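You operate a simulated robot arm through the tools that you are given. There is no shell and no other tool. Be economical: measure what you need, move in short steps, check, and stop when the job is done.

The job below is to be done with a simulated robot arm. You get a single attempt, and the scene is never put back.

TASK
Fetch the green block and set it on top of the white sample mould.

Only the result counts: the job must be done as asked and must still hold three seconds after the hand-in. Knocking over, shifting, dropping, spilling or breaking anything else fails it.

THE ROBOT
A 7-joint arm with a two-finger parallel gripper, fixed in place. Base frame: the origin is at the foot of the arm, x ahead of it, y to its left, z up; the work surface is at about z = 0. Readings come in mm, degrees, newtons and seconds.
With the tool pointing down near the work surface it reaches from about 220 to 580 mm from the base axis. Its first joint turns from -66.0 to 66.0 degrees. Payload 2.5 kg.
The TCP is the grasp point between the finger pads, 23 mm short of the fingertips. In the tool frame z runs along the fingers and y along their closing line. Largest opening 94 mm; finger width 38, thickness 10; the body of the gripper, 54 by 96 mm, starts 39 mm behind the TCP.
Orientation is told as [roll, pitch, yaw] about the base's x, y, z axes, in that order, counted from this pose: with the fingers straight down and closing along the base's y, the tool's x points along the base's -x, its y along +y and its z along -z.

THE INTERFACE
- The arm moves only by the tool apply_moves. Its argument "rows" is a list of rows, each an object of numbers (a shift or turn left out is 0, a gripper value left out holds the last): "fingers": the closure, from 0 (fully open) to 1 (shut); "tx", "ty", "tz": the shift along the tool's x, y, z in units of 30 mm (1.0 is 30 mm); "yaw": the turn about the tool's z in units of 4 degrees (1.0 is 4 degrees). In form: [{"fingers": .., "tx": .., "ty": .., "tz": .., "yaw": ..}, ...]. A call has 1 to 8 rows; each row shifts and turns the commanded pose from where the row before left it, along the tool's axes as they then stand. A call with a number of a shift or a turn outside -1 to 1 is refused whole. Rows are played at 5 a second. More than 50 mm and 8.6 degrees between two rows, or a gripper value outside its range, and nothing of the call is played. A pose out of reach is approached as far as the arm can. The call stops where the force on the tool passes 40 N (or 10 N more than at its start, if that is more) or the arm is blocked; 0.2 s more then pass. Each finger travels about 108 mm/s and halts on what it meets, pressing with about 29 N; the grip force reading is that of the motor and also rises with nothing between the fingers. The clock runs only during rows and for 0.2 s after the last one: add rows that do not move to give the fingers time. The reply holds the time, the measured pose of the TCP, the force on the tool along the base axes, the opening and the grip force, in the units named above and with some noise.
- Cameras (640 x 400 px; columns grow to the right, rows downward): "scene" is fixed at [124, -418.9, 527.8]; the picture's right is [0.79, -0.62, 0.00], its down [-0.36, -0.46, -0.81] and it looks along [0.50, 0.64, -0.58] (base axes); focal length 359 px, centre (320, 200). "wrist" rides on the gripper at [86, 16, -75] in the tool frame; the picture's right is [-0.18, 0.98, 0.00], its down [-0.58, -0.11, -0.81] and it looks along [-0.79, -0.15, 0.59] (tool axes); focal length 243 px, centre (320, 200). There is no depth. A picture from a camera that has moved, and an enlarged one, comes with that camera's place and axes in the base frame and with its lens. The place of the scene camera against the robot may be out by one fixed shift of up to 18 mm in any direction.
- camera(camera): a new picture of that camera. It takes no simulated time.
- close_up(camera, box): a new picture of the part [left, top, right, bottom] of that camera's present view, enlarged. It takes no simulated time.
- close_job(): hands the job in; it is judged then, once.

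Go step by step. Nothing tells you positions but the pictures and the camera data: compare them with the known pose of the tool, close in by small moves and look again before you grip or let go. The budget is 90 turns and 42 pictures, counting those below and the enlarged ones. Unless the task says otherwise, let go and move clear before handing in, and close with one line.

The tools are called after ">>>" by a JSON object that holds its "name" and its "arguments". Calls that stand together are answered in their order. apply_moves: Moves the arm, as the interface text tells. Its arguments: {"type":"object","properties":{"rows":{"type":"array"}},"required":["rows"]} The other tools are called the same way: camera (camera) takes a picture; close_up (camera, box) takes an enlarged picture of a part of a camera's view; close_job () hands the job in.

At the start:

```text
time_s: 0.0
eef_pos: [310.7, -5.5, 330.8]
orientation: [0.0, 0.0, 0.0]
ft_force: [0.1, -0.4, 0.2]
opening: 93.8
grasp_force: 0.0
```

scene: 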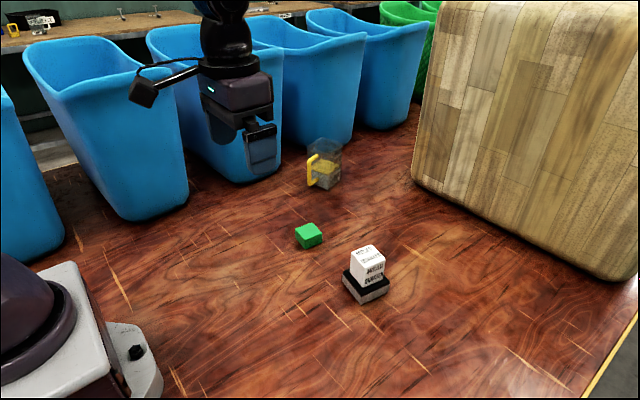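
wrist: 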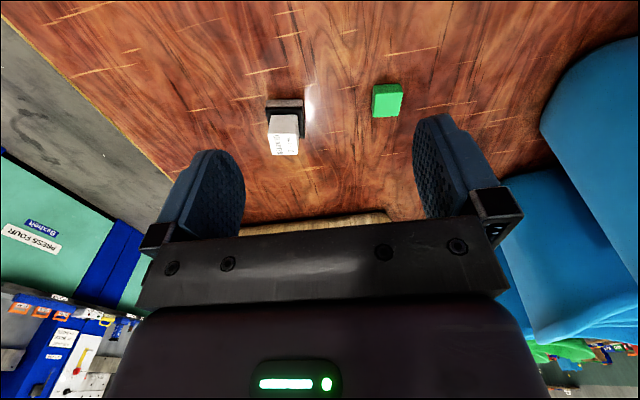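

The green block lies near (470, 70) and the white mould, on a dark base, sits to its right. I'll look closer at both before moving.

>>> {"name": "close_up", "arguments": {"camera": "scene", "box": [270, 200, 430, 320]}}

>>> {"name": "close_up", "arguments": {"camera": "wrist", "box": [240, 60, 440, 185]}}

```text
3.33 times, centred on (350, 260) of scene
camera zoom: at [124.0, -418.9, 527.8], right [0.79, -0.62, 0.0], down [-0.36, -0.46, -0.81], along [0.5, 0.64, -0.58], focal length 1195 px, centre (220, 0)
```

zoom: 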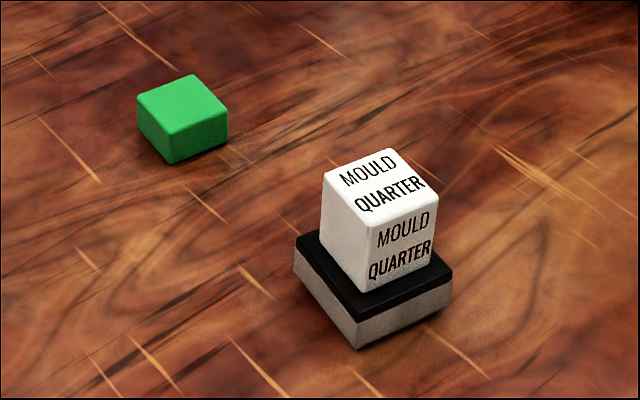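

```text
3.20 times, centred on (340, 122) of wrist
camera zoom: at [222.7, 10.9, 405.9], right [0.18, 0.98, 0.0], down [0.58, -0.11, 0.81], along [0.79, -0.15, -0.59], focal length 776 px, centre (256, 448)
```

zoom: 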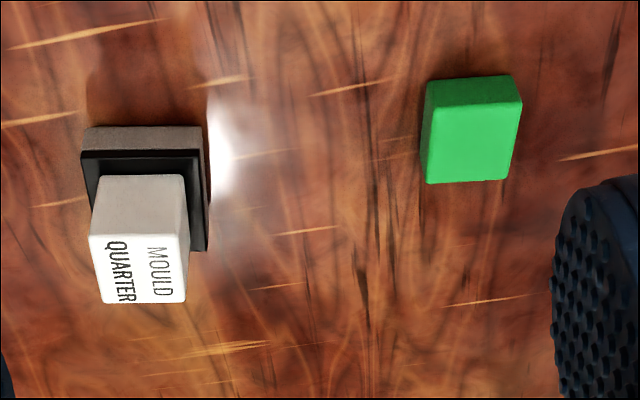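

The green block's centre is near (483, 82), about 46 mm square and turned roughly -6°. The mould on its plinth is near (490, -100), well clear of it. I'll go above the block and look again.

>>> {"name": "apply_moves", "arguments": {"rows": [{"fingers": 0, "tx": -0.82, "ty": 0.41, "tz": 0.85}, {"tx": -0.82, "ty": 0.41, "tz": 0.85}, {"tx": -0.82, "ty": 0.41, "tz": 0.85}, {"tx": -0.82, "ty": 0.41, "tz": 0.85}, {"tx": -0.82, "ty": 0.41, "tz": 0.85}, {"tx": -0.82, "ty": 0.41, "tz": 0.85}, {"tx": -0.82, "ty": 0.41, "tz": 0.85}, {"yaw": 1}]}}

>>> {"name": "camera", "arguments": {"camera": "wrist"}}

>>> {"name": "camera", "arguments": {"camera": "scene"}}

```text
time_s: 1.8
eef_pos: [483.7, 80.7, 150.8]
orientation: [0.0, 0.0, -3.9]
ft_force: [-0.1, -0.2, 0.3]
opening: 93.9
grasp_force: 0.2
```

```text
37 pictures are left
camera wrist: at [397.9, 104.0, 227.1], right [0.25, 0.97, 0.0], down [0.57, -0.15, 0.81], along [0.78, -0.2, -0.59], focal length 243 px, centre (320, 200)
```

wrist: 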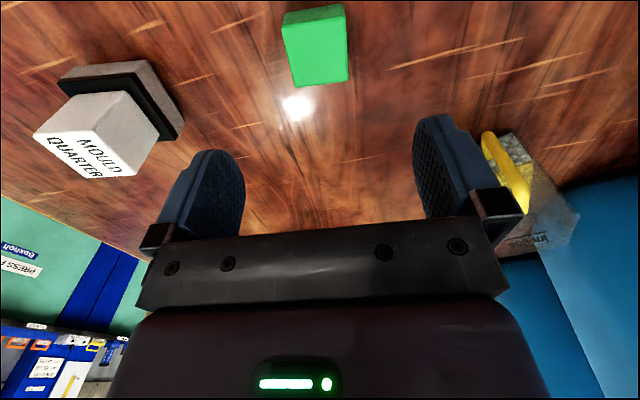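

```text
36 pictures are left
```

scene: 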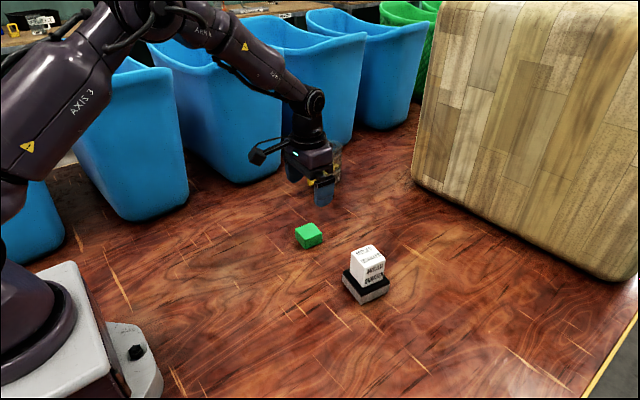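

>>> {"name": "close_up", "arguments": {"camera": "wrist", "box": [260, 0, 380, 96]}}

>>> {"name": "close_up", "arguments": {"camera": "wrist", "box": [20, 40, 200, 190]}}

```text
4.17 times, centred on (320, 48) of wrist
camera zoom: at [397.9, 104.0, 227.1], right [0.25, 0.97, 0.0], down [0.57, -0.15, 0.81], along [0.78, -0.2, -0.59], focal length 1011 px, centre (320, 833)
```

zoom: 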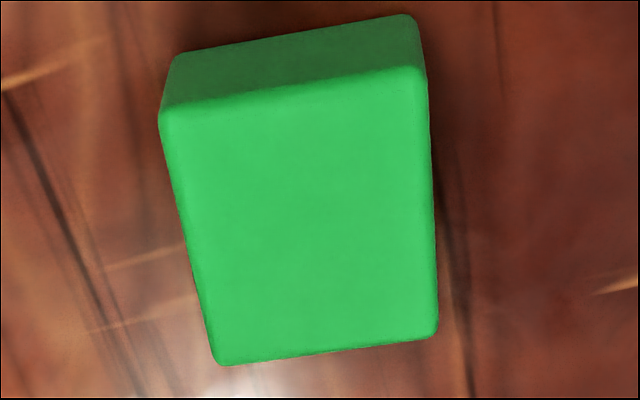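

```text
2.67 times, centred on (110, 115) of wrist
camera zoom: at [397.9, 104.0, 227.1], right [0.25, 0.97, 0.0], down [0.57, -0.15, 0.81], along [0.78, -0.2, -0.59], focal length 647 px, centre (880, 427)
```

zoom: 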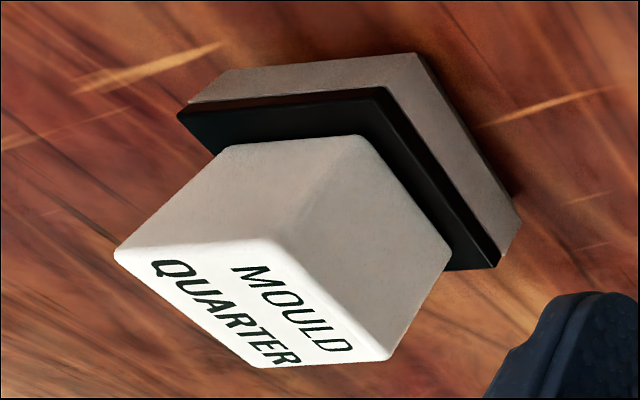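

The block is centred at about (482, 81), turned -7.2° and 20–25 mm high, so the tool is right above it. I'll add the last of the yaw and descend in two steps.

>>> {"name": "apply_moves", "arguments": {"rows": [{"yaw": 0.82}, {"tz": 0.8}, {"tz": 0.8}, {"tz": 0.6}, {"tz": 0.5}]}}

>>> {"name": "camera", "arguments": {"camera": "wrist"}}

>>> {"name": "close_up", "arguments": {"camera": "scene", "box": [250, 160, 410, 280]}}

```text
time_s: 3.0
eef_pos: [483.0, 81.3, 70.9]
orientation: [0.0, -0.1, -7.2]
ft_force: [-0.1, -0.5, 0.7]
opening: 94.1
grasp_force: 0.0
```

```text
33 pictures are left
camera wrist: at [397.3, 108.6, 145.7], right [0.31, 0.95, 0.0], down [0.56, -0.18, 0.81], along [0.77, -0.25, -0.59], focal length 243 px, centre (320, 200)
```

wrist: 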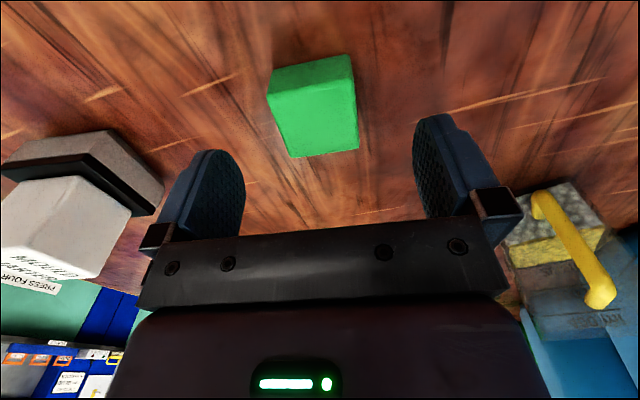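

```text
3.33 times, centred on (330, 220) of scene
camera zoom: at [124.0, -418.9, 527.8], right [0.79, -0.62, 0.0], down [-0.36, -0.46, -0.81], along [0.5, 0.64, -0.58], focal length 1195 px, centre (287, 133)
```

zoom: 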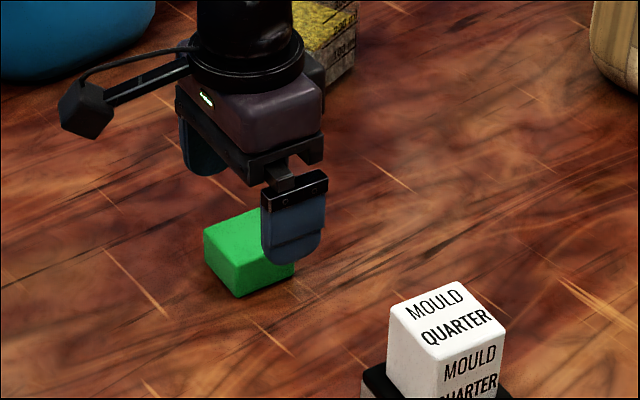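

The block lies centred between the fingers. I'll shift x back about 3 mm and lower until the fingertips are about 4 mm above the table.

>>> {"name": "apply_moves", "arguments": {"rows": [{"tx": 0.1, "tz": 0.6}, {"tz": 0.5}, {"tz": 0.36}, {}]}}

>>> {"name": "camera", "arguments": {"camera": "wrist"}}

```text
time_s: 4.0
eef_pos: [481.0, 81.6, 25.1]
orientation: [0.0, 0.0, -7.3]
ft_force: [0.4, 0.4, -0.6]
opening: 93.8
grasp_force: 0.1
```

```text
31 pictures are left
camera wrist: at [395.4, 108.9, 101.3], right [0.31, 0.95, 0.0], down [0.56, -0.18, 0.81], along [0.77, -0.25, -0.59], focal length 243 px, centre (320, 200)
```

wrist: 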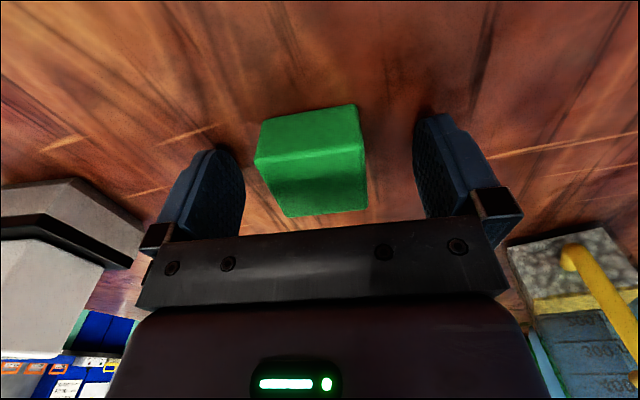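

Fingers straddle the block. Closing now.

>>> {"name": "apply_moves", "arguments": {"rows": [{"fingers": 1}, {}, {}, {}, {}]}}

>>> {"name": "camera", "arguments": {"camera": "wrist"}}

```text
time_s: 5.2
eef_pos: [481.3, 81.4, 25.7]
orientation: [0.0, 0.0, -7.2]
ft_force: [-0.3, -0.1, 0.1]
opening: 44.8
grasp_force: 28.8
```

```text
30 pictures are left
camera wrist: at [395.3, 108.9, 101.6], right [0.31, 0.95, 0.0], down [0.56, -0.18, 0.81], along [0.77, -0.25, -0.59], focal length 243 px, centre (320, 200)
```

wrist: 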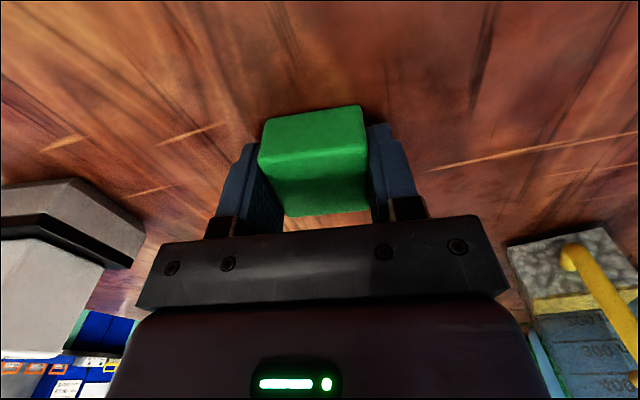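

Gripped at 44.8 mm opening. Lifting straight up.

>>> {"name": "apply_moves", "arguments": {"rows": [{"tz": -0.4}, {"tz": -0.8}, {"tz": -0.9}, {"tz": -0.9}, {"tz": -0.9}, {"tz": -0.9}, {"tz": -0.7}, {}]}}

>>> {"name": "camera", "arguments": {"camera": "wrist"}}

```text
time_s: 7.0
eef_pos: [478.5, 82.4, 192.3]
orientation: [0.0, 0.0, -7.3]
ft_force: [0.1, 0.7, -1.2]
opening: 44.8
grasp_force: 28.7
```

```text
29 pictures are left
camera wrist: at [394.4, 109.3, 267.6], right [0.31, 0.95, 0.0], down [0.56, -0.18, 0.81], along [0.77, -0.25, -0.59], focal length 243 px, centre (320, 200)
```

wrist: 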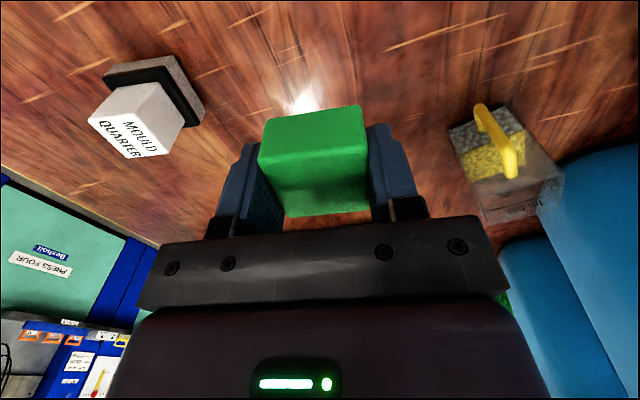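

The block is held well. I'll move across towards the mould and stop short of it to measure its position from closer.

>>> {"name": "apply_moves", "arguments": {"rows": [{"tx": 0.11, "ty": -0.6}, {"tx": 0.11, "ty": -0.81}, {"tx": 0.11, "ty": -0.81}, {"tx": 0.11, "ty": -0.81}, {"tx": 0.11, "ty": -0.81}, {"tx": 0.11, "ty": -0.6}, {"ty": -0.4}, {}]}}

>>> {"name": "camera", "arguments": {"camera": "wrist"}}

>>> {"name": "camera", "arguments": {"camera": "scene"}}

```text
time_s: 8.8
eef_pos: [441.2, -61.7, 191.4]
orientation: [0.0, 0.0, -7.2]
ft_force: [-0.4, 0.0, -0.5]
opening: 44.9
grasp_force: 29.4
```

```text
28 pictures are left
camera wrist: at [356.9, -33.8, 267.4], right [0.31, 0.95, 0.0], down [0.56, -0.18, 0.81], along [0.77, -0.25, -0.59], focal length 243 px, centre (320, 200)
```

wrist: 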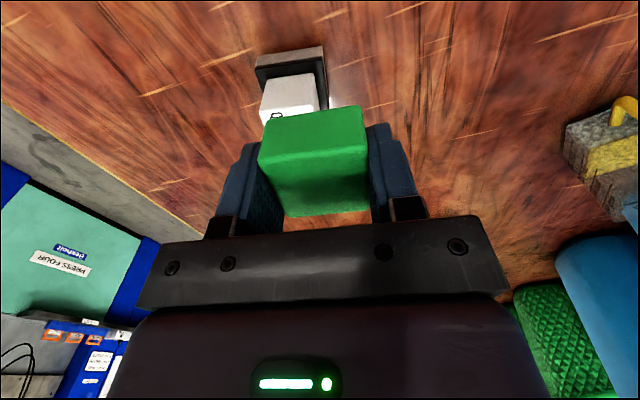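

```text
27 pictures are left
```

scene: 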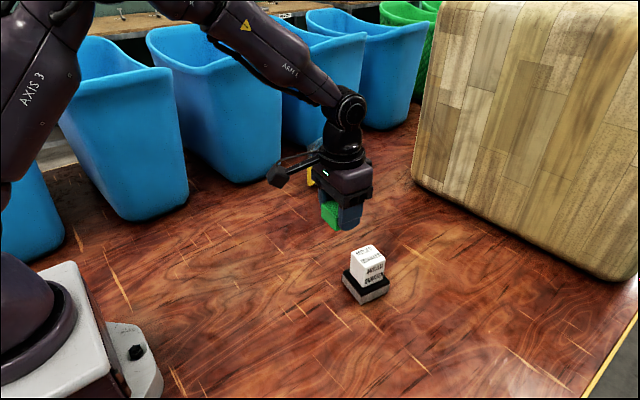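

I'll move to directly above the estimated mould centre (481, -102), staying high, and match its yaw of about -10°.

>>> {"name": "apply_moves", "arguments": {"rows": [{"tx": -0.5, "ty": -0.38}, {"tx": -0.5, "ty": -0.38}, {"tx": -0.49, "ty": -0.39}, {"yaw": 0.7}, {}]}}

>>> {"name": "close_up", "arguments": {"camera": "wrist", "box": [220, 0, 420, 125]}}

>>> {"name": "close_up", "arguments": {"camera": "scene", "box": [290, 190, 450, 310]}}

```text
time_s: 10.0
eef_pos: [481.9, -100.5, 191.9]
orientation: [0.0, 0.1, -10.2]
ft_force: [-0.6, 0.5, -0.3]
opening: 44.7
grasp_force: 29.6
```

```text
3.20 times, centred on (320, 62) of wrist
camera zoom: at [398.7, -69.0, 267.8], right [0.35, 0.94, 0.0], down [0.55, -0.21, 0.81], along [0.75, -0.28, -0.59], focal length 776 px, centre (320, 640)
```

zoom: 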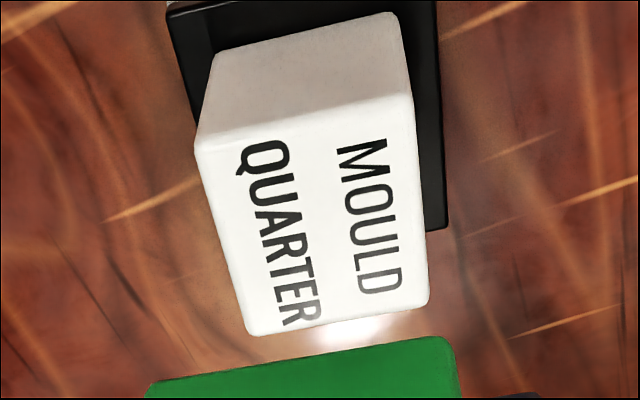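

```text
3.33 times, centred on (370, 250) of scene
camera zoom: at [124.0, -418.9, 527.8], right [0.79, -0.62, 0.0], down [-0.36, -0.46, -0.81], along [0.5, 0.64, -0.58], focal length 1195 px, centre (153, 33)
```

zoom: 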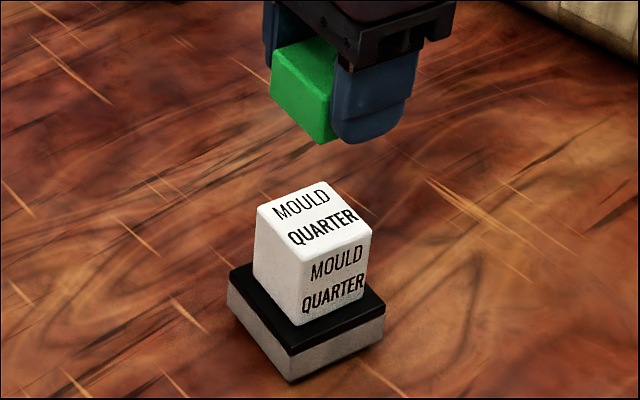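

From this view the mould's top is centred at about (479, -98.5) at height ~89, yaw about -9.6°. I'll correct by 2–3 mm and descend to about 10 mm above it.

>>> {"name": "apply_moves", "arguments": {"rows": [{"tx": 0.1, "ty": 0.05, "yaw": -0.12}, {"tz": 0.7}, {"tz": 0.7}, {"tz": 0.5}, {"tz": 0.25}, {}]}}

>>> {"name": "camera", "arguments": {"camera": "wrist"}}

>>> {"name": "close_up", "arguments": {"camera": "scene", "box": [310, 200, 430, 290]}}

```text
time_s: 11.4
eef_pos: [478.5, -98.4, 127.7]
orientation: [-0.1, 0.0, -9.5]
ft_force: [0.5, -0.4, -0.7]
opening: 44.8
grasp_force: 29.2
```

```text
24 pictures are left
camera wrist: at [395.2, -67.2, 202.8], right [0.34, 0.94, 0.0], down [0.56, -0.2, 0.81], along [0.76, -0.28, -0.59], focal length 243 px, centre (320, 200)
```

wrist: 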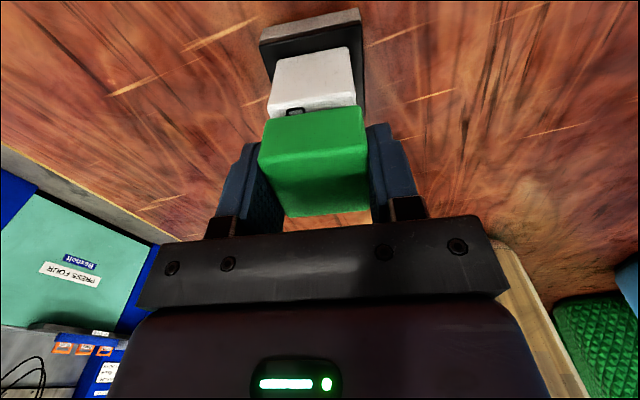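

```text
4.44 times, centred on (370, 245) of scene
camera zoom: at [124.0, -418.9, 527.8], right [0.79, -0.62, 0.0], down [-0.36, -0.46, -0.81], along [0.5, 0.64, -0.58], focal length 1594 px, centre (98, 0)
```

zoom: 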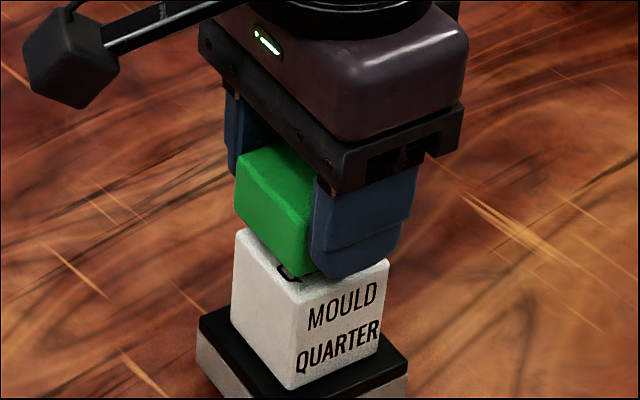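

>>> {"name": "close_up", "arguments": {"camera": "wrist", "box": [230, 30, 410, 160]}}

```text
3.08 times, centred on (320, 95) of wrist
camera zoom: at [395.2, -67.2, 202.8], right [0.34, 0.94, 0.0], down [0.56, -0.2, 0.81], along [0.76, -0.28, -0.59], focal length 746 px, centre (320, 523)
```

zoom: 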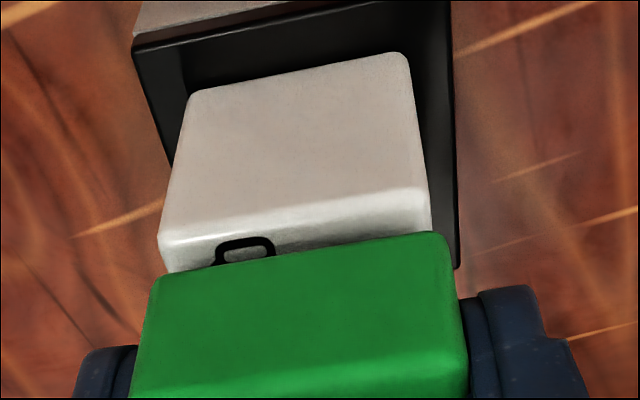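

The near edges line up to within about 1 mm. Lowering slowly and watching the force.

>>> {"name": "apply_moves", "arguments": {"rows": [{"tz": 0.1}, {"tz": 0.1}, {"tz": 0.1}, {}]}}

>>> {"name": "close_up", "arguments": {"camera": "scene", "box": [330, 220, 410, 280]}}

```text
time_s: 12.4
eef_pos: [478.9, -98.9, 118.0]
orientation: [0.0, 0.0, -9.5]
ft_force: [-0.7, -0.6, 0.2]
opening: 44.7
grasp_force: 28.9
```

```text
6.67 times, centred on (370, 250) of scene
camera zoom: at [124.0, -418.9, 527.8], right [0.79, -0.62, 0.0], down [-0.36, -0.46, -0.81], along [0.5, 0.64, -0.58], focal length 2390 px, centre (-13, -133)
```

zoom: 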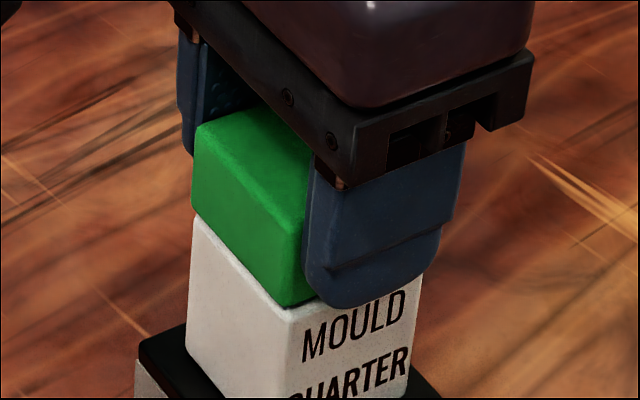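

>>> {"name": "apply_moves", "arguments": {"rows": [{"tz": 0.03}, {"tz": 0.03}, {}]}}

```text
time_s: 13.2
eef_pos: [480.5, -97.9, 117.6]
orientation: [0.0, -0.1, -9.6]
ft_force: [-3.3, 0.6, 13.4]
opening: 44.5
grasp_force: 29.1
```

That is contact, at 13 N. I'll back off by about 1 mm to relieve the press and check.

>>> {"name": "apply_moves", "arguments": {"rows": [{"tz": -0.03}, {}]}}

>>> {"name": "close_up", "arguments": {"camera": "scene", "box": [330, 220, 410, 280]}}

>>> {"name": "close_up", "arguments": {"camera": "wrist", "box": [230, 30, 410, 160]}}

```text
time_s: 13.8
eef_pos: [479.5, -98.2, 117.8]
orientation: [0.0, -0.1, -9.6]
ft_force: [3.1, -0.2, 5.6]
opening: 45.0
grasp_force: 28.8
```

```text
6.67 times, centred on (370, 250) of scene
camera zoom: at [124.0, -418.9, 527.8], right [0.79, -0.62, 0.0], down [-0.36, -0.46, -0.81], along [0.5, 0.64, -0.58], focal length 2390 px, centre (-13, -133)
```

zoom: 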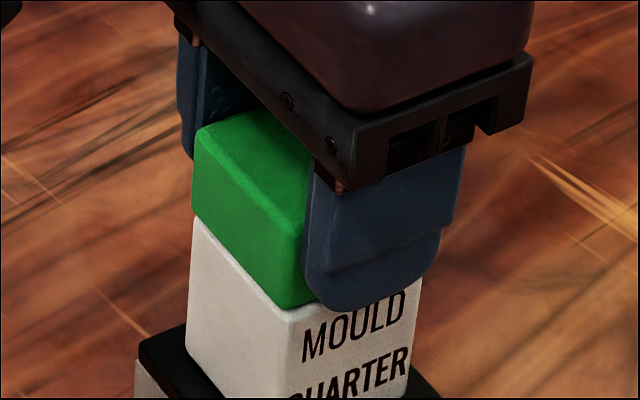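

```text
3.08 times, centred on (320, 95) of wrist
camera zoom: at [395.6, -67.6, 192.9], right [0.34, 0.94, 0.0], down [0.55, -0.2, 0.81], along [0.76, -0.28, -0.59], focal length 746 px, centre (320, 523)
```

zoom: 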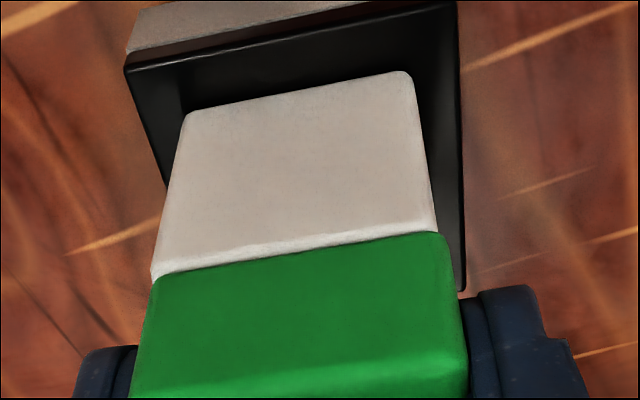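

The block sits squarely on the mould with light contact. Opening gradually, then lifting straight up.

>>> {"name": "apply_moves", "arguments": {"rows": [{"tz": -0.01, "fingers": 0.48}, {"fingers": 0.4}, {"fingers": 0.2}, {"fingers": 0.0}, {}, {}]}}

>>> {"name": "close_up", "arguments": {"camera": "scene", "box": [310, 210, 430, 300]}}

```text
time_s: 15.2
eef_pos: [479.8, -97.6, 117.4]
orientation: [0.0, 0.0, -9.6]
ft_force: [0.2, -0.1, 0.9]
opening: 94.2
grasp_force: 0.0
```

```text
4.44 times, centred on (370, 255) of scene
camera zoom: at [124.0, -418.9, 527.8], right [0.79, -0.62, 0.0], down [-0.36, -0.46, -0.81], along [0.5, 0.64, -0.58], focal length 1594 px, centre (98, -44)
```

zoom: 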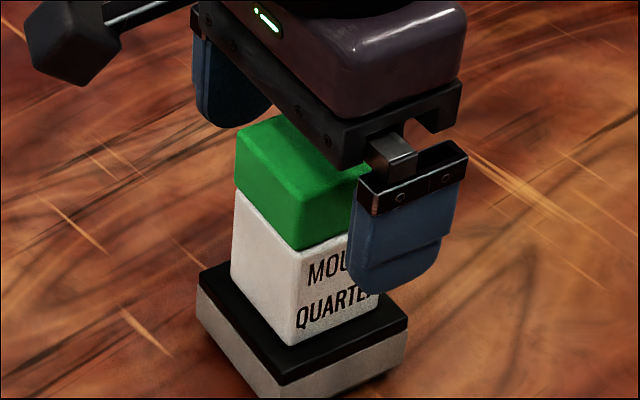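

Released cleanly, and the block stays square on the mould. Raising the arm.

>>> {"name": "apply_moves", "arguments": {"rows": [{"tz": -0.3}, {"tz": -0.7}, {"tz": -0.9}, {"tz": -0.9}, {"tz": -0.7}, {}]}}

>>> {"name": "close_up", "arguments": {"camera": "scene", "box": [270, 160, 430, 310]}}

```text
time_s: 16.6
eef_pos: [480.3, -98.4, 222.1]
orientation: [-0.1, -0.1, -9.6]
ft_force: [-0.1, -0.6, -0.1]
opening: 93.9
grasp_force: 0.0
```

```text
2.67 times, centred on (350, 235) of scene
camera zoom: at [124.0, -418.9, 527.8], right [0.79, -0.62, 0.0], down [-0.36, -0.46, -0.81], along [0.5, 0.64, -0.58], focal length 956 px, centre (240, 107)
```

zoom: 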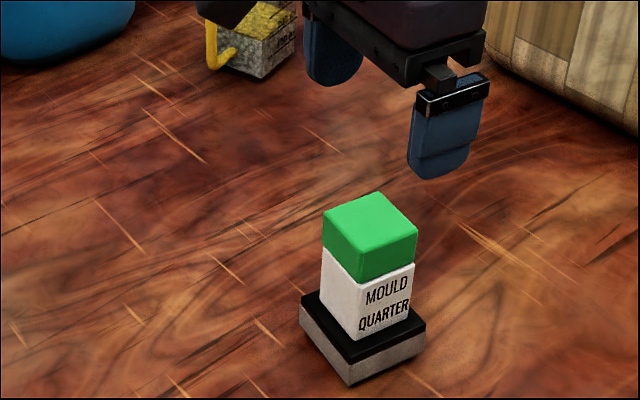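

The block is stacked squarely on the mould, nothing else has moved and the arm is clear, so I'm handing in.

>>> {"name": "close_job", "arguments": {}}

```text
The job is handed in.
```

The green block is sitting squarely on top of the white sample mould, the gripper has let go and moved clear, and nothing else looked disturbed in the last picture.
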